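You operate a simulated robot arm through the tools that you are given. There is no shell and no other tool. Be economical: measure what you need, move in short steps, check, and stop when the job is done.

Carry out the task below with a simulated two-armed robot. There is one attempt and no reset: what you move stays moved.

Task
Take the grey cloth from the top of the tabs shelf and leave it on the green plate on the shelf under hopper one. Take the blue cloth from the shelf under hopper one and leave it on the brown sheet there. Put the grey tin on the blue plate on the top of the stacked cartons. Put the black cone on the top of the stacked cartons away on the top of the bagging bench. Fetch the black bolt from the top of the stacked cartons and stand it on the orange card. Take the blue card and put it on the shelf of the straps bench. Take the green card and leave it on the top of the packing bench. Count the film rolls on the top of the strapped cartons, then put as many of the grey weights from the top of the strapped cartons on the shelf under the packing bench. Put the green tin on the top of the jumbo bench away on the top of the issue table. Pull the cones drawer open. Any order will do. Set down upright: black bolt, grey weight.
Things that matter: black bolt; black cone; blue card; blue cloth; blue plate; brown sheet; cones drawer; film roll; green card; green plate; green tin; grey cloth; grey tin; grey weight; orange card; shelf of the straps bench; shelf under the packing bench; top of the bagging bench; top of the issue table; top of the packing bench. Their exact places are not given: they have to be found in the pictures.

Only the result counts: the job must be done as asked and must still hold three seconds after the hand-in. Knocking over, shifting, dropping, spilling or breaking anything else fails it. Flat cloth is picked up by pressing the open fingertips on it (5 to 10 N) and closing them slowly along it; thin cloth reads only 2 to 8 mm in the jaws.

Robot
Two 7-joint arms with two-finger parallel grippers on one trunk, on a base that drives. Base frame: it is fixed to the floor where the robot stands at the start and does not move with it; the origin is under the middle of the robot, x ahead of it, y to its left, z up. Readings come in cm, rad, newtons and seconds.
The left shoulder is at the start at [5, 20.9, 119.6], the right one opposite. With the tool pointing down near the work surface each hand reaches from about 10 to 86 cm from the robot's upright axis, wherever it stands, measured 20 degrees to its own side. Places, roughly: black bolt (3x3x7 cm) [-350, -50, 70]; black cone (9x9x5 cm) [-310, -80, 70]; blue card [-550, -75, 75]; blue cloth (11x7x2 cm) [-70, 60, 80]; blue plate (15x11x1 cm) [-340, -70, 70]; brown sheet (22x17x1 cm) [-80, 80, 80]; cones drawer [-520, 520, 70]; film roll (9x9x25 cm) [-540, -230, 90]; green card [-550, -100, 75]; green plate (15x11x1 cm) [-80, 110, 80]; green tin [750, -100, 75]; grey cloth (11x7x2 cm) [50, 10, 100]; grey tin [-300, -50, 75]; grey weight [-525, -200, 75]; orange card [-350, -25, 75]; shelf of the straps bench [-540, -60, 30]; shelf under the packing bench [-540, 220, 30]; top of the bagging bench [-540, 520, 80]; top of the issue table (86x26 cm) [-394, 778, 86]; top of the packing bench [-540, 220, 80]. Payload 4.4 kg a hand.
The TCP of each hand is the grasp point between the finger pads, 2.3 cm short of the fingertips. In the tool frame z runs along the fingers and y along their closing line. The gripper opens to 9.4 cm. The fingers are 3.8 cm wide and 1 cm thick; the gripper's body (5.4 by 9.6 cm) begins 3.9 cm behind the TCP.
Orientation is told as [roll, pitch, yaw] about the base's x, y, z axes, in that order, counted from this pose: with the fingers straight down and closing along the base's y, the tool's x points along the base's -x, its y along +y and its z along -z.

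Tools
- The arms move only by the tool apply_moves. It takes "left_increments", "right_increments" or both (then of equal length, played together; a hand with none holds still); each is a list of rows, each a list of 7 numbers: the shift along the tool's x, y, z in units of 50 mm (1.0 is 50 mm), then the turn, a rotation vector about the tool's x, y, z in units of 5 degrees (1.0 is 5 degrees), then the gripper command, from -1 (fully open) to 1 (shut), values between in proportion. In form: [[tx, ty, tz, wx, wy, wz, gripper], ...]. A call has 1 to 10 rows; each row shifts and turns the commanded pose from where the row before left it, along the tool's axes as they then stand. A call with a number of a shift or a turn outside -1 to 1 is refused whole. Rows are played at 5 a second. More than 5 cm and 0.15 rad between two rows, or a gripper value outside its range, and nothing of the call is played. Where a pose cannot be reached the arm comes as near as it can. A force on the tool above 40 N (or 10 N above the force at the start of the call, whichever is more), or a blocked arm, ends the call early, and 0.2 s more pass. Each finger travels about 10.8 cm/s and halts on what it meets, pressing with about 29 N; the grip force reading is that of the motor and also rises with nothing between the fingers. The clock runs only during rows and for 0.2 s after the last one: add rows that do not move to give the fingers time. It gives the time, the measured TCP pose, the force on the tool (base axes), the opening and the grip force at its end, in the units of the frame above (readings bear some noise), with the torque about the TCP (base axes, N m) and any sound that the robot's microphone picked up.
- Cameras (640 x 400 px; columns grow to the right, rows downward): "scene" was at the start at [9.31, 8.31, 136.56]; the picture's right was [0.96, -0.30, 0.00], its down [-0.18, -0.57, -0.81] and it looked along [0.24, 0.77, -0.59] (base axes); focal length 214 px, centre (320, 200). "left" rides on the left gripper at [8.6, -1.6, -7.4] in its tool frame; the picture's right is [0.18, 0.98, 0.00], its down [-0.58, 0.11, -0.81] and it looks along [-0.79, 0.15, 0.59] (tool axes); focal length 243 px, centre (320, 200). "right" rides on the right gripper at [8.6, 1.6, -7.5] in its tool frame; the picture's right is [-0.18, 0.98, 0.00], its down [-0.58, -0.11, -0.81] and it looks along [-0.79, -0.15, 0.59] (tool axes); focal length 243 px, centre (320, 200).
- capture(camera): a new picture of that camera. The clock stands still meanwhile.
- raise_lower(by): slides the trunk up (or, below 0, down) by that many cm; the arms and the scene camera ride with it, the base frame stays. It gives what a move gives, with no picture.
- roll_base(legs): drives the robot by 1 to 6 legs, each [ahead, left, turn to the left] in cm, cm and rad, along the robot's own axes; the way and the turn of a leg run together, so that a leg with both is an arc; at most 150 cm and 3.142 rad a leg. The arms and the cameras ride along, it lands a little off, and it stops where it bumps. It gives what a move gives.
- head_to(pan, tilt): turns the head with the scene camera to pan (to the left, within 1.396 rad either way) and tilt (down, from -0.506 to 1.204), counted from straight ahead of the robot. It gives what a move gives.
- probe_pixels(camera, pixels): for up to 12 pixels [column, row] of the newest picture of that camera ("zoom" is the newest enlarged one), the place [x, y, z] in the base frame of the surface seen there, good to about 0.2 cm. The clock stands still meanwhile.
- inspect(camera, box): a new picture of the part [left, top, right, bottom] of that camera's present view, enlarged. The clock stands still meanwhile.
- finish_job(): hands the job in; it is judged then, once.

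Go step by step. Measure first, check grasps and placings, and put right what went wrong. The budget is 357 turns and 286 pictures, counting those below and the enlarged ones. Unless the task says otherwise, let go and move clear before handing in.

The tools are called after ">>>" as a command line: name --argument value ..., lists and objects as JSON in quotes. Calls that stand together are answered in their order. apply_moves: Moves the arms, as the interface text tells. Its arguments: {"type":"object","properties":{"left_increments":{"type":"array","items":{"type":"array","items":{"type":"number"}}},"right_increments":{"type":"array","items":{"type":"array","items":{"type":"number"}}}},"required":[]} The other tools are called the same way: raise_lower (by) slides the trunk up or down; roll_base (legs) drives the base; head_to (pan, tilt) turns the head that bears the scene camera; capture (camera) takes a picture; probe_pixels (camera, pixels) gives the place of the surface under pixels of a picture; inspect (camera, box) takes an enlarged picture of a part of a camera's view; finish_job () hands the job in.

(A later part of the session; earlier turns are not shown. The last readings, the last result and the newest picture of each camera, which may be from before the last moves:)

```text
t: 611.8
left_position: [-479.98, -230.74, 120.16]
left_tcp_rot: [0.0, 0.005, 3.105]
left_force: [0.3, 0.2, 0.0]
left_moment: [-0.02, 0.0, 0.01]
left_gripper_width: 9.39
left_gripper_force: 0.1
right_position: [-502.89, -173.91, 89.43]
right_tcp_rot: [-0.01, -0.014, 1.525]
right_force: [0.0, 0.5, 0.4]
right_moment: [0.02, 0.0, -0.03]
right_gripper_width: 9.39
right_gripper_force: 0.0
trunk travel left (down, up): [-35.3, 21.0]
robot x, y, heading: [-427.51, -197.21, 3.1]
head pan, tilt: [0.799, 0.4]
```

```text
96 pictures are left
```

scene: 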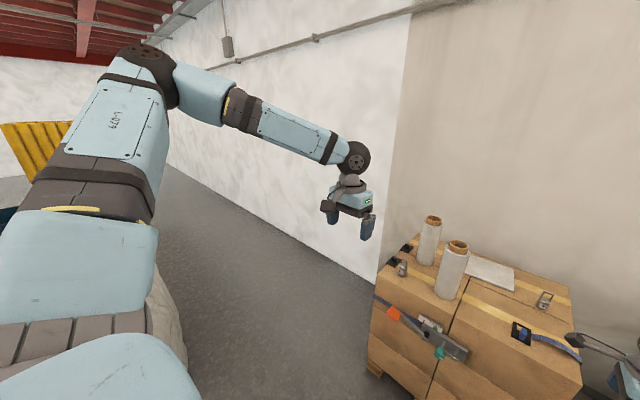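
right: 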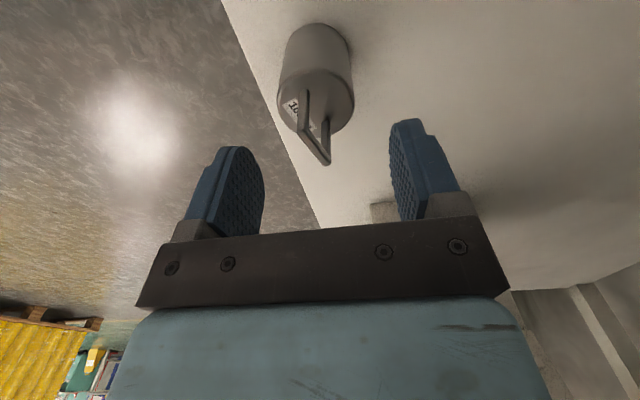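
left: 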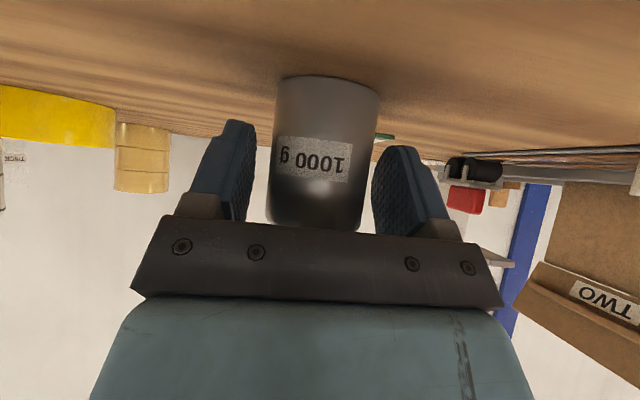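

It's the same back wall (x -583), so there's no side wall. Close in to the cartons.

>>> roll_base --legs '[[0, 5, 0.038], [36, 0, 0]]'

>>> apply_moves --right_increments '[[0, 0, 0, 0, 0, 0, -0.4]]'

>>> capture --camera "right"

>>> head_to --pan -0.1 --tilt 0.7

>>> capture --camera "scene"

```text
t: 614.8
left_position: [-514.36, -237.39, 120.19]
left_tcp_rot: [0.0, 0.003, 3.14]
left_force: [-0.4, 0.5, -0.1]
left_moment: [-0.02, 0.01, 0.0]
left_gripper_width: 9.42
left_gripper_force: 0.1
right_position: [-539.34, -181.33, 89.37]
right_tcp_rot: [-0.013, -0.013, 1.561]
right_force: [-0.4, 0.9, -0.7]
right_moment: [-0.01, 0.0, -0.03]
right_gripper_width: 9.42
right_gripper_force: 0.0
trunk travel left (down, up): [-35.3, 21.0]
robot x, y, heading: [-463.09, -201.92, 3.141]
head pan, tilt: [0.799, 0.4]
```

```text
t: 615.2
left_position: [-514.2, -237.41, 120.16]
left_tcp_rot: [0.002, 0.002, 3.139]
left_force: [0.8, 0.0, 0.0]
left_moment: [0.01, 0.01, -0.02]
left_gripper_width: 9.41
left_gripper_force: 0.1
right_position: [-539.24, -181.29, 89.46]
right_tcp_rot: [-0.012, -0.013, 1.561]
right_force: [-0.1, 0.1, 0.2]
right_moment: [0.03, 0.03, -0.03]
right_gripper_width: 6.58
right_gripper_force: 0.1
trunk travel left (down, up): [-35.3, 21.0]
robot x, y, heading: [-463.25, -202.57, 3.132]
head pan, tilt: [0.799, 0.4]
```

```text
95 pictures are left
```

right: 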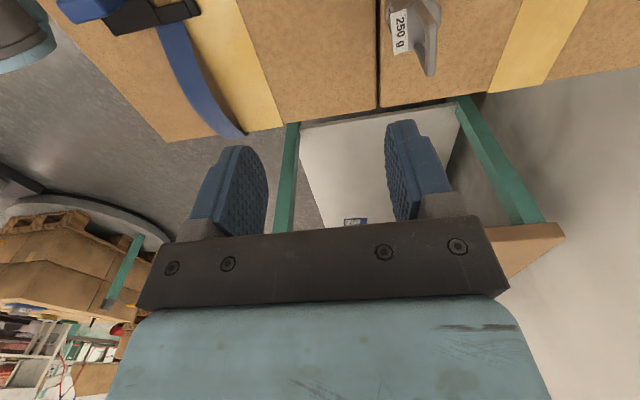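

```text
t: 616.4
left_position: [-514.54, -237.36, 120.16]
left_tcp_rot: [-0.001, 0.004, 3.14]
left_force: [-0.5, 0.3, 0.3]
left_moment: [0.01, 0.01, 0.01]
left_gripper_width: 9.37
left_gripper_force: 0.0
right_position: [-539.38, -181.33, 89.24]
right_tcp_rot: [-0.012, -0.012, 1.56]
right_force: [0.3, 0.2, -0.7]
right_moment: [-0.01, -0.01, -0.01]
right_gripper_width: 6.56
right_gripper_force: 0.0
trunk travel left (down, up): [-35.3, 21.0]
robot x, y, heading: [-463.04, -201.85, 3.141]
head pan, tilt: [-0.099, 0.7]
```

```text
94 pictures are left
```

scene: 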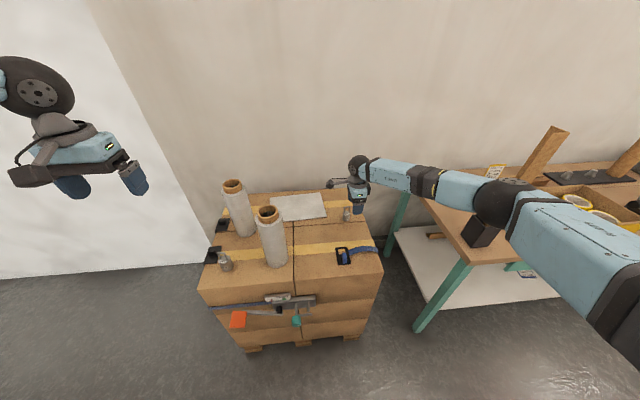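

The elbow appears close to the wooden post; I'll probe both.

>>> probe_pixels --camera "scene" --pixels '[[490, 205], [475, 195], [500, 185], [545, 150], [530, 165], [480, 232], [520, 200], [470, 230]]'

>>> probe_pixels --camera "right" --pixels '[[415, 15], [410, 45], [435, 10], [425, 60], [430, 75]]'

```text
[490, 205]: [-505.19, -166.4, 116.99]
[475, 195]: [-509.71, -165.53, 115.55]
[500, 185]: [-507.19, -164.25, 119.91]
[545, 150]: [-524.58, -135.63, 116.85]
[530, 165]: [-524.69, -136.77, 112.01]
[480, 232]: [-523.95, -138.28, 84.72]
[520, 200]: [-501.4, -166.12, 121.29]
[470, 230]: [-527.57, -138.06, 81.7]
```

```text
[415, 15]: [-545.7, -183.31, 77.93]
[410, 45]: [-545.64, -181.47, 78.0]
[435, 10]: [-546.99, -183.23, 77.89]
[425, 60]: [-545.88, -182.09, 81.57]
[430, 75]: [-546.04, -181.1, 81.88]
```

Elbow is 25 cm clear. Base ahead 4 cm, then align over C (-546.1,-182.5) and lower.

>>> roll_base --legs '[[4, 0, 0]]'

>>> apply_moves --right_increments '[[0.24, 0.52, 0, 0, 0, 0, -0.4], [0, 0, 0.6, 0, 0, 0, -0.4], [0, 0, 0.6, 0, 0, 0, -0.4], [0, 0, 0, 0, 0, 0, -0.4]]'

>>> capture --camera "right"

```text
t: 617.3
left_position: [-518.07, -237.21, 120.19]
left_tcp_rot: [-0.001, 0.003, 3.14]
left_force: [0.4, 0.3, -0.7]
left_moment: [0.01, -0.01, 0.0]
left_gripper_width: 9.37
left_gripper_force: 0.0
right_position: [-543.37, -181.42, 89.44]
right_tcp_rot: [-0.009, -0.012, 1.563]
right_force: [0.2, 0.5, 0.6]
right_moment: [-0.03, 0.0, 0.01]
right_gripper_width: 6.55
right_gripper_force: 0.1
trunk travel left (down, up): [-35.3, 21.0]
robot x, y, heading: [-466.94, -202.21, 3.134]
head pan, tilt: [-0.099, 0.7]
```

```text
t: 618.3
left_position: [-518.25, -237.39, 120.08]
left_tcp_rot: [0.001, 0.001, 3.14]
left_force: [0.9, 0.0, -0.4]
left_moment: [-0.02, 0.03, 0.01]
left_gripper_width: 9.4
left_gripper_force: 0.0
right_position: [-545.79, -182.51, 83.56]
right_tcp_rot: [-0.012, -0.01, 1.561]
right_force: [0.0, 0.2, -0.2]
right_moment: [0.02, 0.04, 0.01]
right_gripper_width: 6.63
right_gripper_force: 0.0
trunk travel left (down, up): [-35.3, 21.0]
robot x, y, heading: [-466.99, -202.09, 3.134]
head pan, tilt: [-0.099, 0.7]
```

```text
93 pictures are left
```

right: 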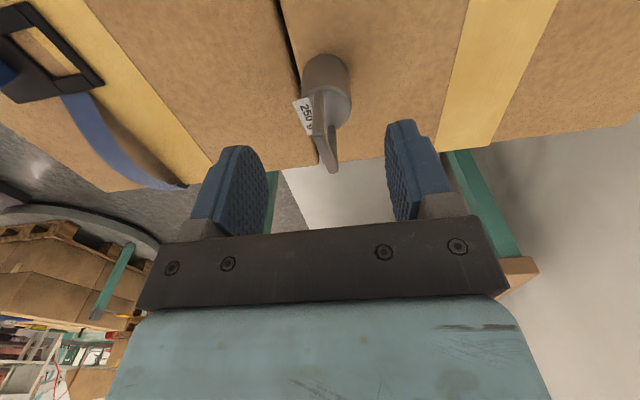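

Aligned. Lower 5.3 cm, grip, lift.

>>> apply_moves --right_increments '[[0, 0.04, 0.5, 0, 0, 0, -0.4], [0, 0, 0.5, 0, 0, 0, -0.4], [0, 0, 0.05, 0, 0, 0, -0.1], [0, 0, 0, 0, 0, 0, 0.3], [0, 0, 0, 0, 0, 0, 0.7], [0, 0, 0, 0, 0, 0, 1], [0, 0, 0, 0, 0, 0, 1], [0, 0, -0.4, 0, 0, 0, 1], [0, 0, -0.8, 0, 0, 0, 1], [0, 0, -0.8, 0, 0, 0, 1]]'

>>> capture --camera "right"

```text
t: 620.5
left_position: [-518.22, -237.37, 120.16]
left_tcp_rot: [0.0, 0.005, 3.139]
left_force: [0.8, 0.2, 0.4]
left_moment: [0.01, -0.03, 0.02]
left_gripper_width: 9.38
left_gripper_force: 0.2
right_position: [-546.04, -182.57, 87.92]
right_tcp_rot: [-0.013, -0.013, 1.56]
right_force: [0.4, 0.6, -2.4]
right_moment: [-0.01, 0.02, -0.01]
right_gripper_width: 3.08
right_gripper_force: 29.1
trunk travel left (down, up): [-35.3, 21.0]
robot x, y, heading: [-466.92, -202.14, 3.142]
head pan, tilt: [-0.099, 0.7]
```

```text
92 pictures are left
```

right: 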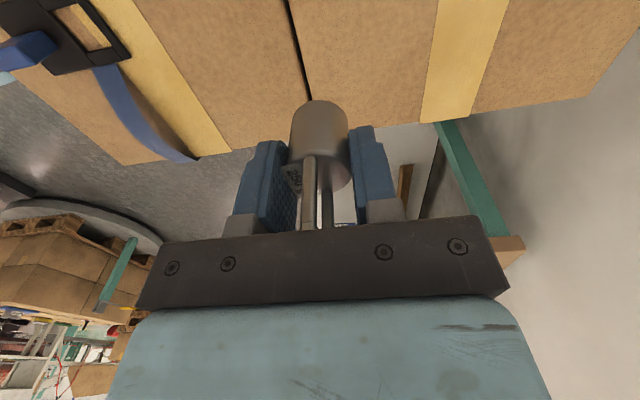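

Held. Back off 40 cm and travel right to the packing bench (y≈200).

>>> roll_base --legs '[[-40, 0, 0], [0, -134, 0], [0, -134, 0], [0, -134, 0]]'

>>> head_to --pan -0.1 --tilt 0.7

>>> capture --camera "scene"

```text
t: 653.6
left_position: [-484.38, 123.55, 120.31]
left_tcp_rot: [0.002, 0.004, 3.138]
left_force: [0.2, 0.8, 0.0]
left_moment: [-0.02, -0.03, 0.02]
left_gripper_width: 9.39
left_gripper_force: 0.0
right_position: [-511.83, 176.91, 88.26]
right_tcp_rot: [-0.01, 0.007, 1.575]
right_force: [-0.8, -7.7, 1.2]
right_moment: [-0.12, 0.05, 0.14]
right_gripper_width: 3.02
right_gripper_force: 29.0
trunk travel left (down, up): [-35.3, 21.0]
robot x, y, heading: [-433.09, 158.1, 3.135]
head pan, tilt: [-0.099, 0.7]
stopped in leg 4: the force on the tool passed its limit at 51 N (the readings are from after the stop); the commanded pose is now the measured one
```

```text
t: 654.2
left_position: [-484.4, 123.31, 120.25]
left_tcp_rot: [0.0, 0.004, 3.136]
left_force: [0.3, -0.4, 1.0]
left_moment: [-0.01, 0.03, 0.01]
left_gripper_width: 9.42
left_gripper_force: 0.0
right_position: [-511.84, 176.92, 88.24]
right_tcp_rot: [-0.01, 0.003, 1.571]
right_force: [-0.7, -7.6, 0.9]
right_moment: [-0.12, 0.03, 0.13]
right_gripper_width: 3.02
right_gripper_force: 29.3
trunk travel left (down, up): [-35.3, 21.0]
robot x, y, heading: [-433.04, 158.23, 3.13]
head pan, tilt: [-0.099, 0.7]
```

```text
91 pictures are left
```

scene: 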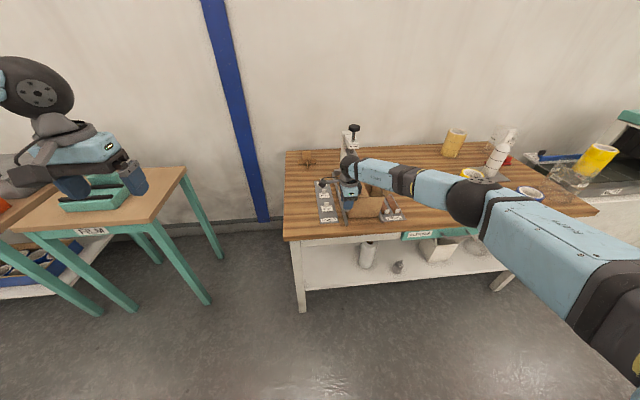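

My drift put the right hand over the bench and it touched the cardboard box with 51 N. I'll step left 5 cm and inspect the box.

>>> roll_base --legs '[[0, 5, 0]]'

>>> inspect --camera "scene" --box '[290, 110, 450, 240]'

>>> capture --camera "right"

```text
t: 655.4
left_position: [-484.38, 118.32, 120.17]
left_tcp_rot: [0.0, 0.005, 3.137]
left_force: [0.0, -0.3, -0.4]
left_moment: [0.01, -0.03, 0.0]
left_gripper_width: 9.4
left_gripper_force: 0.1
right_position: [-511.9, 172.0, 88.06]
right_tcp_rot: [-0.01, 0.002, 1.572]
right_force: [-0.1, -0.3, -2.1]
right_moment: [0.01, -0.01, 0.01]
right_gripper_width: 3.0
right_gripper_force: 29.7
trunk travel left (down, up): [-35.3, 21.0]
robot x, y, heading: [-433.16, 153.53, 3.136]
head pan, tilt: [-0.099, 0.7]
```

```text
3.08 times, centred on (370, 175) of scene
```

zoom: 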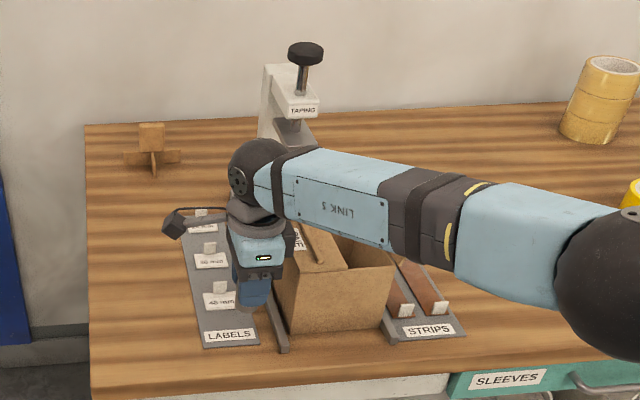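

```text
89 pictures are left
```

right: 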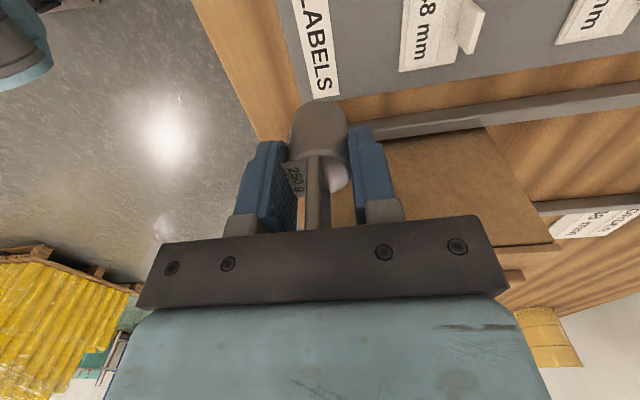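

The box still sits between its rails and the weight is still held. I'll back off 30 cm, then move right 47 cm and check again.

>>> roll_base --legs '[[-28, 0, 0], [0, -50, 0]]'

>>> head_to --pan 0.1 --tilt 0.6

>>> capture --camera "scene"

>>> inspect --camera "scene" --box '[230, 110, 390, 210]'

```text
t: 661.8
left_position: [-455.72, 167.77, 120.14]
left_tcp_rot: [-0.003, 0.004, 3.128]
left_force: [-0.7, -0.1, 0.8]
left_moment: [-0.01, 0.02, -0.02]
left_gripper_width: 9.42
left_gripper_force: 0.1
right_position: [-482.65, 221.82, 88.19]
right_tcp_rot: [-0.012, 0.002, 1.562]
right_force: [0.4, 0.2, -3.5]
right_moment: [0.01, 0.02, 0.0]
right_gripper_width: 3.04
right_gripper_force: 29.3
trunk travel left (down, up): [-35.3, 21.0]
robot x, y, heading: [-403.66, 202.18, 3.127]
head pan, tilt: [-0.099, 0.7]
```

```text
t: 662.5
left_position: [-455.68, 167.85, 120.14]
left_tcp_rot: [0.0, 0.005, 3.127]
left_force: [-0.7, 0.2, -0.2]
left_moment: [-0.05, -0.01, 0.05]
left_gripper_width: 9.4
left_gripper_force: 0.0
right_position: [-482.56, 221.79, 88.11]
right_tcp_rot: [-0.012, 0.002, 1.562]
right_force: [-0.2, 0.1, -3.0]
right_moment: [0.01, 0.01, 0.03]
right_gripper_width: 3.02
right_gripper_force: 29.0
trunk travel left (down, up): [-35.3, 21.0]
robot x, y, heading: [-404.48, 202.11, 3.123]
head pan, tilt: [0.099, 0.6]
```

```text
88 pictures are left
```

scene: 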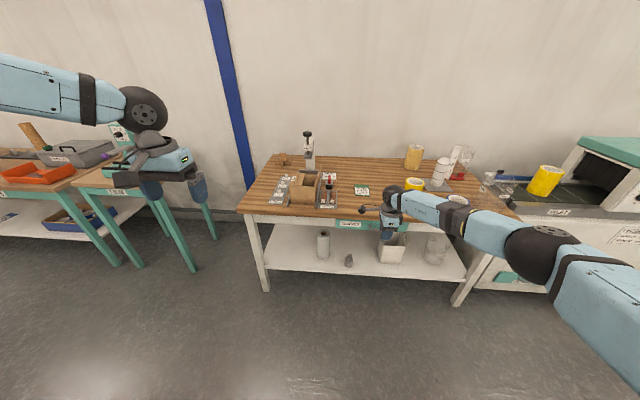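

```text
4.00 times, centred on (310, 160) of scene
```

zoom: 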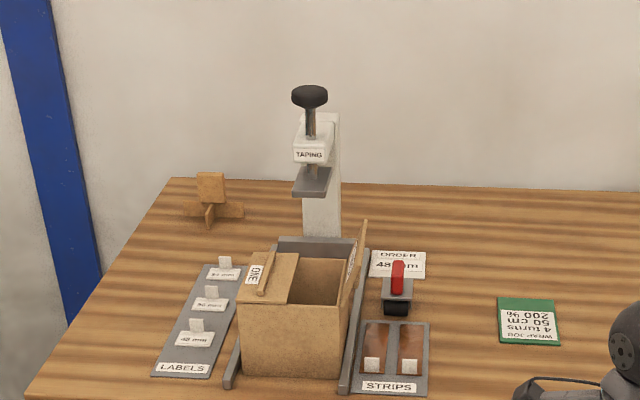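

The push folded the box's left flap ("ONE") inward; I'll reopen it after placing the weight. Now lower the weight in front of the shelf.

>>> raise_lower --by -35

>>> apply_moves --right_increments '[[0, 0, 0.7, 0, 0, 0, 1], [0, 0, 0.7, 0, 0, 0, 1], [0, 0, 0.7, 0, 0, 0, 1], [0, 0, 0.7, 0, 0, 0, 1], [0, 0, 0.7, 0, 0, 0, 1], [0, 0, 0, 0, 0, 0, 1]]'

>>> capture --camera "scene"

```text
t: 665.9
left_position: [-455.79, 167.8, 85.07]
left_tcp_rot: [0.001, 0.004, 3.128]
left_force: [0.4, 0.2, -0.2]
left_moment: [0.0, 0.03, 0.0]
left_gripper_width: 9.41
left_gripper_force: 0.0
right_position: [-482.56, 221.79, 53.11]
right_tcp_rot: [-0.01, 0.003, 1.563]
right_force: [-0.2, 0.3, -1.6]
right_moment: [0.0, -0.01, 0.03]
right_gripper_width: 3.02
right_gripper_force: 29.1
trunk travel left (down, up): [-0.3, 56.0]
robot x, y, heading: [-404.28, 202.41, 3.13]
head pan, tilt: [0.099, 0.6]
```

```text
t: 667.3
left_position: [-455.85, 167.82, 85.14]
left_tcp_rot: [0.0, 0.005, 3.127]
left_force: [-0.5, -0.7, -0.5]
left_moment: [0.01, 0.04, -0.01]
left_gripper_width: 9.36
left_gripper_force: 0.0
right_position: [-480.29, 221.93, 37.81]
right_tcp_rot: [-0.012, 0.003, 1.561]
right_force: [-0.3, -0.1, -2.2]
right_moment: [-0.03, -0.02, 0.0]
right_gripper_width: 3.01
right_gripper_force: 28.8
right hand out of reach, approached as far as the arm can: row 4, 5
trunk travel left (down, up): [-0.3, 56.0]
robot x, y, heading: [-403.99, 202.64, 3.127]
head pan, tilt: [0.099, 0.6]
```

```text
86 pictures are left
```

scene: 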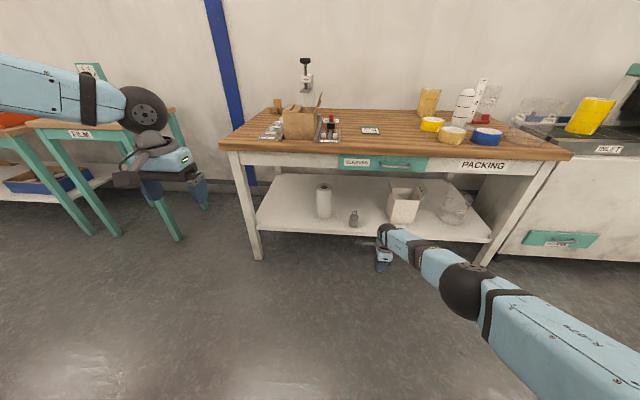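

I'll pull the arm in 5 cm and lower a bit more, then drive to place at about (-515,226.5), clear of the first weight.

>>> apply_moves --right_increments '[[0, -0.6, 0, 0, 0, 0, 1], [0, -0.6, 0.2, 0, 0, 0, 1], [0, 0, 0.3, 0, 0, 0, 1], [0, 0, 0, 0, 0, 0, 1]]'

>>> roll_base --legs '[[0, -4.5, 0.012], [34, 0, 0]]'

>>> inspect --camera "scene" --box '[260, 140, 500, 290]'

>>> capture --camera "right"

```text
t: 668.3
left_position: [-455.71, 167.69, 85.28]
left_tcp_rot: [-0.001, 0.004, 3.127]
left_force: [0.5, -0.5, 0.1]
left_moment: [-0.01, 0.03, -0.01]
left_gripper_width: 9.4
left_gripper_force: 0.1
right_position: [-474.19, 221.97, 35.18]
right_tcp_rot: [-0.012, 0.004, 1.563]
right_force: [-0.7, 0.4, -3.1]
right_moment: [0.02, -0.01, 0.03]
right_gripper_width: 3.01
right_gripper_force: 29.1
trunk travel left (down, up): [-0.3, 56.0]
robot x, y, heading: [-403.87, 202.18, 3.129]
head pan, tilt: [0.099, 0.6]
```

```text
t: 671.2
left_position: [-489.17, 172.33, 85.18]
left_tcp_rot: [0.002, 0.006, 3.13]
left_force: [0.7, -0.2, 0.3]
left_moment: [-0.03, -0.06, 0.03]
left_gripper_width: 9.4
left_gripper_force: 0.1
right_position: [-507.94, 226.53, 35.14]
right_tcp_rot: [-0.014, 0.003, 1.567]
right_force: [0.4, 0.3, -2.9]
right_moment: [0.0, 0.01, 0.01]
right_gripper_width: 3.03
right_gripper_force: 28.6
trunk travel left (down, up): [-0.3, 56.0]
robot x, y, heading: [-437.87, 207.13, 3.131]
head pan, tilt: [0.099, 0.6]
```

```text
2.67 times, centred on (380, 215) of scene
```

zoom: 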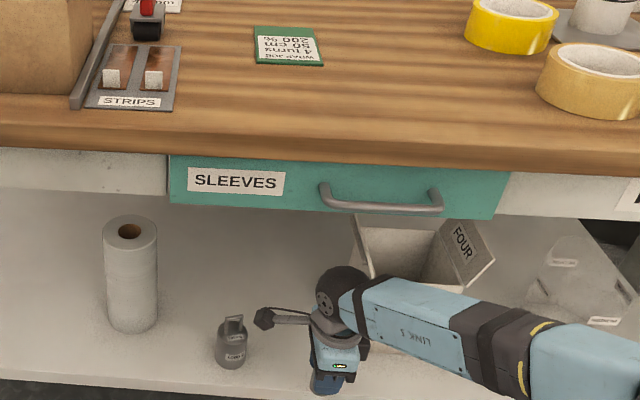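

```text
84 pictures are left
```

right: 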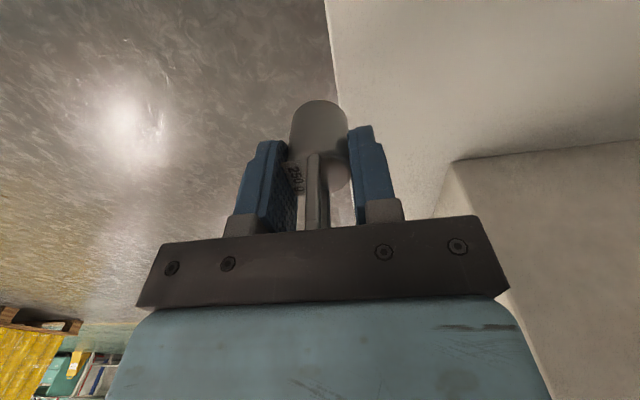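

To keep the wrist off the carton on the shelf I'll place at x≈-512.5: ahead 4.5 cm, then lower.

>>> roll_base --legs '[[4.6, 0, 0]]'

>>> apply_moves --right_increments '[[0, 0, 0.25, 0, 0, 0, 1], [0, 0, 0.22, 0, 0, 0, 1], [0, 0, 0, 0, 0, 0, 1]]'

>>> capture --camera "right"

```text
t: 672.1
left_position: [-493.65, 172.44, 85.1]
left_tcp_rot: [0.0, 0.006, 3.131]
left_force: [-0.9, -0.1, -0.3]
left_moment: [-0.01, -0.05, 0.02]
left_gripper_width: 9.42
left_gripper_force: 0.1
right_position: [-512.46, 226.59, 35.18]
right_tcp_rot: [-0.011, 0.004, 1.566]
right_force: [0.6, 0.1, -2.5]
right_moment: [0.0, 0.0, 0.0]
right_gripper_width: 3.0
right_gripper_force: 28.6
trunk travel left (down, up): [-0.3, 56.0]
robot x, y, heading: [-442.09, 207.19, 3.128]
head pan, tilt: [0.099, 0.6]
```

```text
t: 672.9
left_position: [-493.76, 172.52, 85.19]
left_tcp_rot: [0.001, 0.004, 3.13]
left_force: [0.2, 0.3, -0.7]
left_moment: [0.0, 0.01, 0.02]
left_gripper_width: 9.39
left_gripper_force: 0.0
right_position: [-512.48, 226.57, 32.8]
right_tcp_rot: [-0.013, 0.003, 1.565]
right_force: [-0.4, 0.4, -2.0]
right_moment: [0.01, 0.01, -0.01]
right_gripper_width: 3.04
right_gripper_force: 28.8
trunk travel left (down, up): [-0.3, 56.0]
robot x, y, heading: [-441.49, 207.05, 3.131]
head pan, tilt: [0.099, 0.6]
```

```text
83 pictures are left
```

right: 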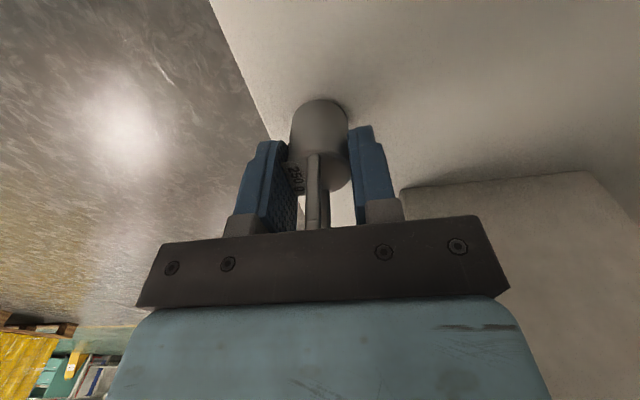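

Lower in tiny steps to contact.

>>> apply_moves --right_increments '[[0, 0, 0.06, 0, 0, 0, 1], [0, 0, 0, 0, 0, 0, 1]]'

>>> apply_moves --right_increments '[[0, 0, 0.05, 0, 0, 0, 1], [0, 0, 0, 0, 0, 0, 1]]'

```text
t: 673.5
left_position: [-493.71, 172.4, 85.26]
left_tcp_rot: [0.001, 0.004, 3.131]
left_force: [-0.6, -0.6, 0.3]
left_moment: [-0.03, 0.01, 0.0]
left_gripper_width: 9.39
left_gripper_force: 0.0
right_position: [-512.42, 226.6, 32.49]
right_tcp_rot: [-0.011, 0.003, 1.568]
right_force: [-0.6, -0.3, -2.9]
right_moment: [-0.03, -0.04, 0.02]
right_gripper_width: 3.01
right_gripper_force: 28.5
trunk travel left (down, up): [-0.3, 56.0]
robot x, y, heading: [-442.16, 206.93, 3.133]
head pan, tilt: [0.099, 0.6]
```

```text
t: 674.1
left_position: [-493.62, 172.4, 85.26]
left_tcp_rot: [0.0, 0.005, 3.132]
left_force: [-0.1, -1.0, 0.7]
left_moment: [0.03, -0.03, -0.04]
left_gripper_width: 9.38
left_gripper_force: 0.1
right_position: [-512.51, 226.59, 32.24]
right_tcp_rot: [-0.012, 0.004, 1.567]
right_force: [0.6, -0.2, 2.4]
right_moment: [0.04, -0.02, -0.03]
right_gripper_width: 3.01
right_gripper_force: 28.5
trunk travel left (down, up): [-0.3, 56.0]
robot x, y, heading: [-442.06, 207.09, 3.125]
head pan, tilt: [0.099, 0.6]
```

Contact. Release, rise 5 cm, and look.

>>> apply_moves --right_increments '[[0, 0, 0, 0, 0, 0, 0.6], [0, 0, 0, 0, 0, 0, 0.4], [0, 0, 0, 0, 0, 0, 0.1], [0, 0, 0, 0, 0, 0, -0.3], [0, 0, 0, 0, 0, 0, -0.3], [0, 0, -0.4, 0, 0, 0, -0.3], [0, 0, -0.5, 0, 0, 0, -0.3], [0, 0, -0.3, 0, 0, 0, -0.3]]'

>>> capture --camera "right"

```text
t: 675.9
left_position: [-493.53, 172.45, 85.22]
left_tcp_rot: [0.0, 0.005, 3.131]
left_force: [-0.5, -0.5, 0.5]
left_moment: [-0.01, -0.05, -0.02]
left_gripper_width: 9.38
left_gripper_force: 0.1
right_position: [-512.29, 226.74, 38.29]
right_tcp_rot: [-0.012, 0.003, 1.566]
right_force: [-0.6, 0.4, 0.1]
right_moment: [0.01, 0.0, 0.01]
right_gripper_width: 6.1
right_gripper_force: 0.1
trunk travel left (down, up): [-0.3, 56.0]
robot x, y, heading: [-441.99, 207.17, 3.126]
head pan, tilt: [0.099, 0.6]
```

```text
82 pictures are left
```

right: 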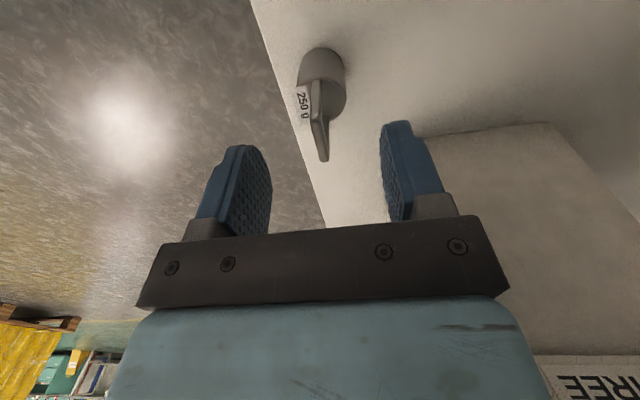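

Standing. Raise 2 cm more and back straight out 30 cm, then check.

>>> apply_moves --right_increments '[[0, 0, -0.35, 0, 0, 0, -0.3], [0, 0, 0, 0, 0, 0, -0.3]]'

>>> roll_base --legs '[[-32, 0, 0]]'

>>> inspect --camera "scene" --box '[220, 90, 540, 290]'

```text
t: 676.5
left_position: [-493.62, 172.39, 85.1]
left_tcp_rot: [0.0, 0.005, 3.132]
left_force: [-0.5, 0.5, -0.3]
left_moment: [-0.02, -0.02, 0.01]
left_gripper_width: 9.42
left_gripper_force: 0.0
right_position: [-512.56, 226.66, 40.12]
right_tcp_rot: [-0.013, 0.005, 1.567]
right_force: [0.3, -0.2, -0.4]
right_moment: [0.02, -0.02, -0.01]
right_gripper_width: 6.1
right_gripper_force: 0.0
trunk travel left (down, up): [-0.3, 56.0]
robot x, y, heading: [-442.17, 207.06, 3.13]
head pan, tilt: [0.099, 0.6]
```

```text
t: 678.6
left_position: [-461.14, 171.7, 85.22]
left_tcp_rot: [0.001, 0.006, 3.142]
left_force: [-0.5, 0.0, -0.9]
left_moment: [-0.02, -0.03, 0.01]
left_gripper_width: 9.42
left_gripper_force: 0.0
right_position: [-480.67, 225.86, 40.26]
right_tcp_rot: [-0.011, 0.005, 1.576]
right_force: [0.1, 0.7, 0.5]
right_moment: [0.03, 0.0, -0.03]
right_gripper_width: 6.12
right_gripper_force: 0.1
trunk travel left (down, up): [-0.3, 56.0]
robot x, y, heading: [-410.05, 207.31, 3.136]
head pan, tilt: [0.099, 0.6]
```

```text
2.00 times, centred on (380, 190) of scene
```

zoom: 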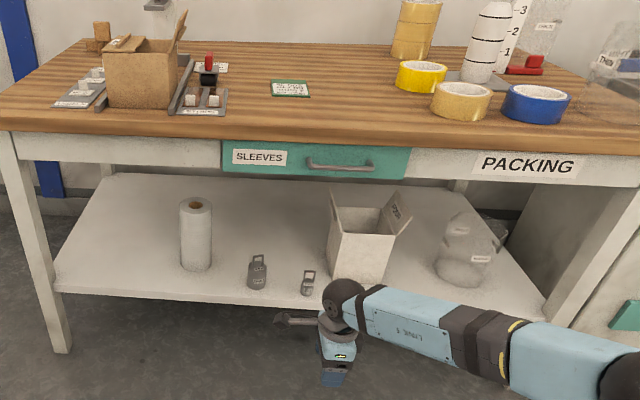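

Both weights stand on the shelf, and the drawer's closed. Now the box flap: raise the trunk and look at the box from above.

>>> raise_lower --by 45

>>> roll_base --legs '[[12, 20, 0]]'

>>> head_to --pan 0.05 --tilt 0.7

>>> capture --camera "scene"

```text
refused: 45 is not a number from -40 to 40
```

```text
t: 681.0
left_position: [-473.15, 151.83, 85.17]
left_tcp_rot: [-0.001, 0.006, -3.142]
left_force: [0.6, 0.3, -0.1]
left_moment: [-0.01, -0.01, 0.01]
left_gripper_width: 9.41
left_gripper_force: 0.1
right_position: [-492.72, 205.86, 40.3]
right_tcp_rot: [-0.012, 0.002, 1.577]
right_force: [0.2, -0.1, -0.3]
right_moment: [0.01, 0.01, 0.02]
right_gripper_width: 6.11
right_gripper_force: 0.1
trunk travel left (down, up): [-0.3, 56.0]
robot x, y, heading: [-421.68, 186.93, 3.132]
head pan, tilt: [0.099, 0.6]
```

```text
t: 681.7
left_position: [-473.19, 151.82, 85.19]
left_tcp_rot: [0.001, 0.006, -3.142]
left_force: [0.3, 0.4, 0.5]
left_moment: [-0.01, 0.04, 0.0]
left_gripper_width: 9.41
left_gripper_force: 0.1
right_position: [-492.73, 205.87, 40.13]
right_tcp_rot: [-0.013, 0.005, 1.578]
right_force: [0.8, 0.2, -0.9]
right_moment: [-0.01, 0.02, 0.0]
right_gripper_width: 6.11
right_gripper_force: 0.0
trunk travel left (down, up): [-0.3, 56.0]
robot x, y, heading: [-421.46, 187.24, 3.141]
head pan, tilt: [0.051, 0.7]
```

```text
80 pictures are left
```

scene: 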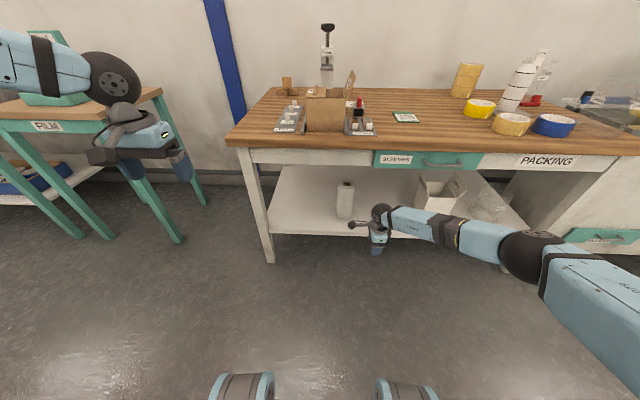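

Raise the trunk 40 and zoom on the box.

>>> raise_lower --by 40

>>> capture --camera "scene"

>>> inspect --camera "scene" --box '[270, 140, 390, 215]'

```text
t: 685.5
left_position: [-473.21, 151.73, 125.25]
left_tcp_rot: [-0.002, 0.005, -3.141]
left_force: [-0.2, 0.0, 0.3]
left_moment: [-0.01, -0.03, 0.0]
left_gripper_width: 9.41
left_gripper_force: 0.1
right_position: [-492.59, 205.84, 80.18]
right_tcp_rot: [-0.013, 0.004, 1.579]
right_force: [-0.6, -0.8, -0.6]
right_moment: [0.0, 0.03, 0.0]
right_gripper_width: 6.12
right_gripper_force: 0.0
trunk travel left (down, up): [-40.3, 16.0]
robot x, y, heading: [-421.66, 187.05, 3.138]
head pan, tilt: [0.051, 0.7]
```

```text
79 pictures are left
```

scene: 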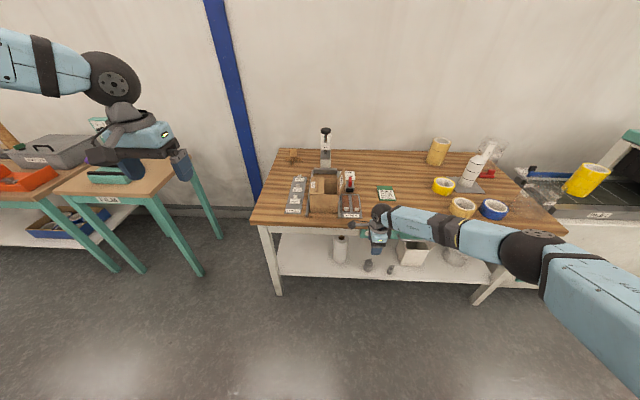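

```text
5.33 times, centred on (330, 178) of scene
```

zoom: 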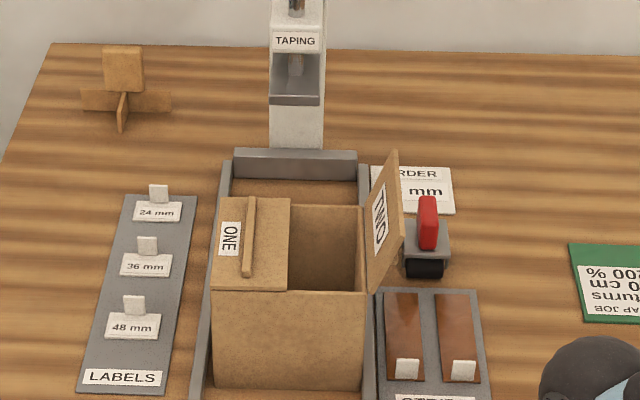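

The flap carries a ridge handle. I'll probe flap edges, ridge and the other (reference) flap.

>>> probe_pixels --camera "zoom" --pixels '[[214, 285], [288, 288], [219, 200], [290, 202], [247, 265], [251, 205], [270, 240], [300, 220], [366, 285], [375, 215], [397, 160], [400, 240]]'

```text
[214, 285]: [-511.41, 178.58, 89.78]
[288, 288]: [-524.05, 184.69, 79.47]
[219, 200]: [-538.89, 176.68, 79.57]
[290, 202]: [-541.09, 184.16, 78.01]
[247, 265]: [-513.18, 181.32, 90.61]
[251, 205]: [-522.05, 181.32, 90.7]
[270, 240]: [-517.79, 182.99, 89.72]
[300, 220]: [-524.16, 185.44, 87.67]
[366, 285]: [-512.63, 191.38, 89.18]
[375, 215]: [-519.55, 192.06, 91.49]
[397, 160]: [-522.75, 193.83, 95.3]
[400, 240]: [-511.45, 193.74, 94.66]
```

Flap hinge is at y 178.4, z 89.8; ridge at y 181.3. I'll use the left hand: grip the ridge and rotate it open about the hinge. First raise/retract the right hand and position the base.

>>> apply_moves --right_increments '[[0, -0.3, -0.9, 0, 0, 0, -1], [0, -0.3, -0.9, 0, 0, 0, -1], [0, -0.3, -0.9, 0, 0, 0, -1], [0, -0.3, -0.9, 0, 0, 0, -1], [0, -0.5, -0.8, 0, 0, 0, -1], [0, -0.9, 0, 0, 0, 0, -1], [0, -0.9, 0, 0, 0, 0, -1]]'

>>> roll_base --legs '[[0, -20, 0], [28, 0, 0]]'

>>> capture --camera "scene"

```text
t: 687.1
left_position: [-472.98, 151.95, 125.23]
left_tcp_rot: [0.0, 0.005, -3.142]
left_force: [0.1, -0.2, 0.1]
left_moment: [-0.05, 0.02, -0.01]
left_gripper_width: 9.41
left_gripper_force: 0.1
right_position: [-475.29, 206.06, 102.35]
right_tcp_rot: [-0.011, 0.003, 1.575]
right_force: [1.0, -0.3, 0.6]
right_moment: [0.03, 0.0, 0.0]
right_gripper_width: 9.41
right_gripper_force: 0.1
trunk travel left (down, up): [-40.3, 16.0]
robot x, y, heading: [-421.5, 186.83, 3.144]
head pan, tilt: [0.051, 0.7]
```

```text
t: 691.1
left_position: [-501.96, 172.11, 125.2]
left_tcp_rot: [0.0, 0.006, 3.134]
left_force: [-0.2, -0.1, -0.1]
left_moment: [-0.02, -0.02, -0.02]
left_gripper_width: 9.42
left_gripper_force: 0.0
right_position: [-503.67, 226.23, 102.3]
right_tcp_rot: [-0.011, 0.001, 1.57]
right_force: [-0.3, -0.3, -0.1]
right_moment: [-0.03, -0.04, 0.03]
right_gripper_width: 9.4
right_gripper_force: 0.0
trunk travel left (down, up): [-40.3, 16.0]
robot x, y, heading: [-450.43, 207.38, 3.132]
head pan, tilt: [0.051, 0.7]
```

```text
77 pictures are left
```

scene: 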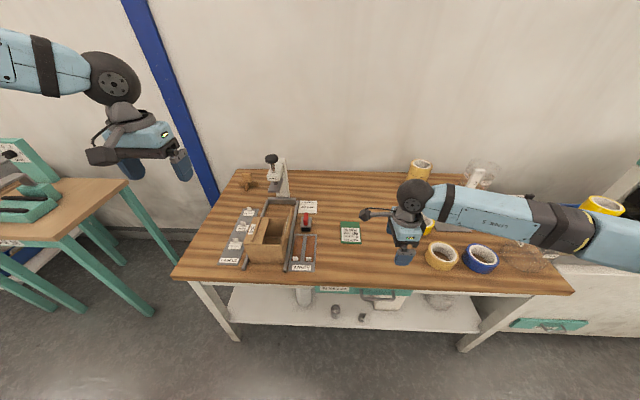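

I'll bring the left hand over the ridge with a narrow opening and lower to just above it.

>>> apply_moves --left_increments '[[-0.8, -0.4, 0, 0, 0, 0, 0.36], [-0.8, -0.4, 0, 0, 0, 0, 0.36], [-0.8, -0.5, 0, 0, 0, 0, 0.36], [-0.7, -0.54, 0, 0, 0, 0, 0.36], [0, 0, 0.9, 0, 0, 0, 0.36], [0, 0, 0.9, 0, 0, 0, 0.36], [0, 0, 0.9, 0, 0, 0, 0.36], [0, 0, 0.9, 0, 0, 0, 0.36], [0, 0, 0.9, 0, 0, 0, 0.36], [0, 0, 0, 0, 0, 0, 0.36]]'

>>> capture --camera "left"

>>> inspect --camera "scene" --box '[200, 140, 360, 290]'

```text
t: 693.3
left_position: [-513.75, 178.16, 105.74]
left_tcp_rot: [0.0, 0.003, 3.135]
left_force: [0.1, 0.0, 0.8]
left_moment: [0.03, 0.01, 0.0]
left_gripper_width: 3.0
left_gripper_force: 0.0
left hand out of reach, approached as far as the arm can: row 7, 8, 9
right_position: [-503.56, 226.28, 102.32]
right_tcp_rot: [-0.01, 0.003, 1.569]
right_force: [-0.2, 0.2, 0.3]
right_moment: [0.01, 0.0, -0.04]
right_gripper_width: 9.41
right_gripper_force: 0.1
trunk travel left (down, up): [-40.3, 16.0]
robot x, y, heading: [-450.56, 207.24, 3.135]
head pan, tilt: [0.051, 0.7]
```

```text
76 pictures are left
```

left: 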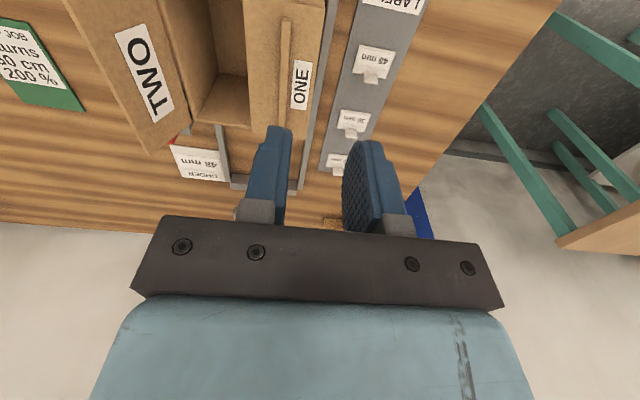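

```text
2.67 times, centred on (280, 215) of scene
```

zoom: 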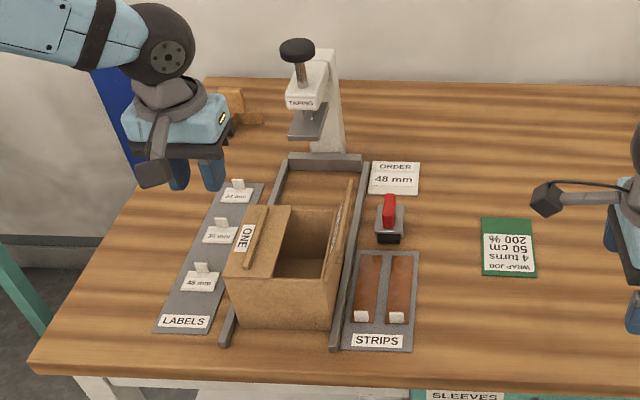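

The left arm is at its limit, so I'll use base and trunk for fine positioning: ahead 3.7, right 3.2, then lower 12.5.

>>> roll_base --legs '[[3.8, -3.1, 0]]'

>>> raise_lower --by -10

>>> capture --camera "left"

>>> probe_pixels --camera "left" --pixels '[[320, 60], [300, 80], [310, 100], [320, 110], [340, 80], [330, 30]]'

```text
t: 694.2
left_position: [-517.49, 181.4, 105.76]
left_tcp_rot: [-0.001, 0.005, 3.134]
left_force: [-0.1, -0.1, -0.1]
left_moment: [-0.01, 0.01, -0.01]
left_gripper_width: 2.99
left_gripper_force: 0.0
right_position: [-507.34, 229.35, 102.37]
right_tcp_rot: [-0.012, 0.003, 1.568]
right_force: [-0.4, -0.1, -0.2]
right_moment: [-0.04, 0.0, 0.04]
right_gripper_width: 9.41
right_gripper_force: 0.0
trunk travel left (down, up): [-40.3, 16.0]
robot x, y, heading: [-454.48, 210.15, 3.131]
head pan, tilt: [0.051, 0.7]
```

```text
t: 695.5
left_position: [-517.44, 181.4, 95.86]
left_tcp_rot: [0.001, 0.003, 3.134]
left_force: [0.0, 0.0, -0.1]
left_moment: [-0.01, 0.02, -0.05]
left_gripper_width: 2.99
left_gripper_force: 0.0
right_position: [-507.38, 229.47, 92.48]
right_tcp_rot: [-0.011, 0.004, 1.569]
right_force: [0.4, -0.3, 0.8]
right_moment: [-0.02, -0.01, -0.02]
right_gripper_width: 9.43
right_gripper_force: 0.0
trunk travel left (down, up): [-30.3, 26.0]
robot x, y, heading: [-454.25, 210.16, 3.138]
head pan, tilt: [0.051, 0.7]
```

```text
74 pictures are left
```

left: 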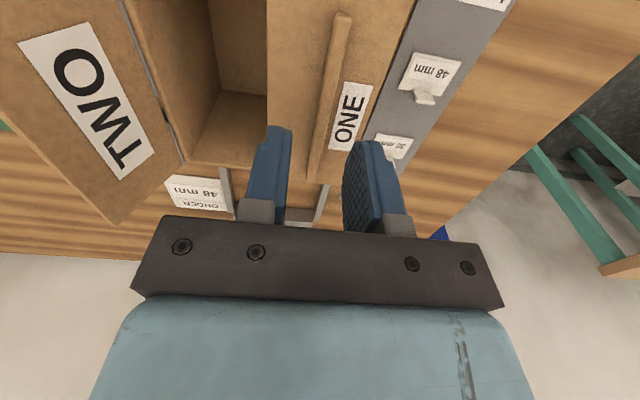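

```text
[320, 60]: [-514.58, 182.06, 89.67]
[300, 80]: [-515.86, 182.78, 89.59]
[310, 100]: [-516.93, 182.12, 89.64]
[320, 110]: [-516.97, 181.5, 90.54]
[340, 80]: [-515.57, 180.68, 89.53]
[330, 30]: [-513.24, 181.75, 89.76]
```

Ridge is right below the TCP. Lower 3.5 cm, close on the ridge.

>>> raise_lower --by -3.5

>>> apply_moves --left_increments '[[0, 0, 0, 0, 0, 0, 0.7], [0, 0, 0, 0, 0, 0, 1], [0, 0, 0, 0, 0, 0, 1]]'

```text
t: 696.3
left_position: [-517.52, 181.36, 92.3]
left_tcp_rot: [0.001, 0.003, 3.134]
left_force: [-0.1, -0.1, 0.4]
left_moment: [0.02, -0.02, 0.0]
left_gripper_width: 3.01
left_gripper_force: 0.2
right_position: [-507.5, 229.48, 88.94]
right_tcp_rot: [-0.011, 0.004, 1.569]
right_force: [-0.1, 0.0, 0.1]
right_moment: [0.01, 0.02, 0.03]
right_gripper_width: 9.38
right_gripper_force: 0.1
trunk travel left (down, up): [-26.8, 29.5]
robot x, y, heading: [-454.17, 209.91, 3.134]
head pan, tilt: [0.051, 0.7]
```

```text
t: 697.1
left_position: [-517.54, 181.33, 92.18]
left_tcp_rot: [-0.001, 0.004, 3.134]
left_force: [-2.4, -4.6, 3.0]
left_moment: [-0.23, 0.11, 0.58]
left_gripper_width: 0.66
left_gripper_force: 29.1
right_position: [-507.44, 229.36, 88.89]
right_tcp_rot: [-0.012, 0.002, 1.57]
right_force: [0.4, 0.7, -0.5]
right_moment: [0.03, 0.0, -0.02]
right_gripper_width: 9.41
right_gripper_force: 0.0
trunk travel left (down, up): [-26.8, 29.5]
robot x, y, heading: [-454.23, 210.21, 3.131]
head pan, tilt: [0.051, 0.7]
```

Ridge gripped (6.6 mm). Rotate about the hinge, 8 rows of 5°.

>>> apply_moves --left_increments '[[0, 0.044, -0.05, 1, 0, 0, 1], [0, 0.044, -0.05, 1, 0, 0, 1], [0, 0.044, -0.05, 1, 0, 0, 1], [0, 0.044, -0.05, 1, 0, 0, 1], [0, 0.044, -0.05, 1, 0, 0, 1], [0, 0.044, -0.05, 1, 0, 0, 1], [0, 0.044, -0.05, 1, 0, 0, 1], [0, 0.044, -0.05, 1, 0, 0, 1]]'

>>> inspect --camera "scene" --box '[180, 140, 340, 290]'

```text
t: 698.9
left_position: [-517.34, 179.05, 93.69]
left_tcp_rot: [-0.696, 0.003, 3.134]
left_force: [-3.5, -4.9, 3.0]
left_moment: [-0.2, 0.06, 0.83]
left_gripper_width: 0.69
left_gripper_force: 28.7
right_position: [-507.37, 229.36, 88.93]
right_tcp_rot: [-0.01, 0.0, 1.568]
right_force: [0.1, -0.4, -0.7]
right_moment: [0.03, 0.0, 0.0]
right_gripper_width: 9.41
right_gripper_force: 0.0
trunk travel left (down, up): [-26.8, 29.5]
robot x, y, heading: [-454.29, 210.49, 3.136]
head pan, tilt: [0.051, 0.7]
```

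```text
2.67 times, centred on (260, 215) of scene
```

zoom: 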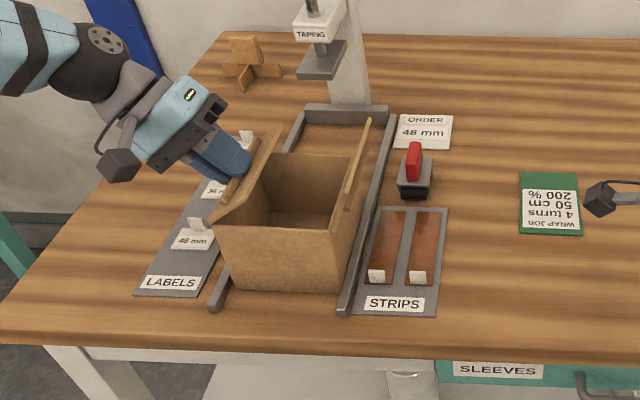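

Works nicely. Continue 9 more rows (to ~85°).

>>> apply_moves --left_increments '[[0, 0.044, -0.05, 1, 0, 0, 1], [0, 0.044, -0.05, 1, 0, 0, 1], [0, 0.044, -0.05, 1, 0, 0, 1], [0, 0.044, -0.05, 1, 0, 0, 1], [0, 0.044, -0.05, 1, 0, 0, 1], [0, 0.044, -0.05, 1, 0, 0, 1], [0, 0.044, -0.05, 1, 0, 0, 1], [0, 0.044, -0.05, 1, 0, 0, 1], [0, 0.044, -0.05, 1, 0, 0, 1]]'

>>> inspect --camera "scene" --box '[180, 140, 340, 290]'

```text
t: 700.9
left_position: [-502.43, 173.01, 106.29]
left_tcp_rot: [-1.234, 0.002, 3.141]
left_force: [0.0, -0.4, -1.0]
left_moment: [-0.05, 0.0, -0.03]
left_gripper_width: 0.71
left_gripper_force: 28.9
left hand out of reach, approached as far as the arm can: row 1, 2, 3, 4, 5, 6, 7, 8, 9
right_position: [-507.39, 229.46, 88.9]
right_tcp_rot: [-0.01, 0.003, 1.566]
right_force: [-0.4, -0.8, 0.5]
right_moment: [0.0, 0.0, -0.01]
right_gripper_width: 9.41
right_gripper_force: 0.1
trunk travel left (down, up): [-26.8, 29.5]
robot x, y, heading: [-454.32, 210.0, 3.134]
head pan, tilt: [0.051, 0.7]
```

```text
2.67 times, centred on (260, 215) of scene
```

zoom: 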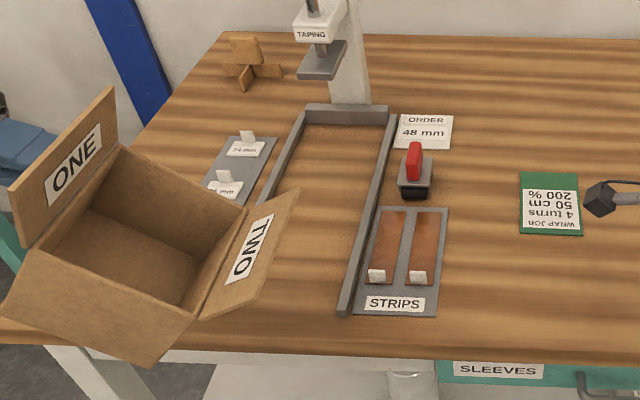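

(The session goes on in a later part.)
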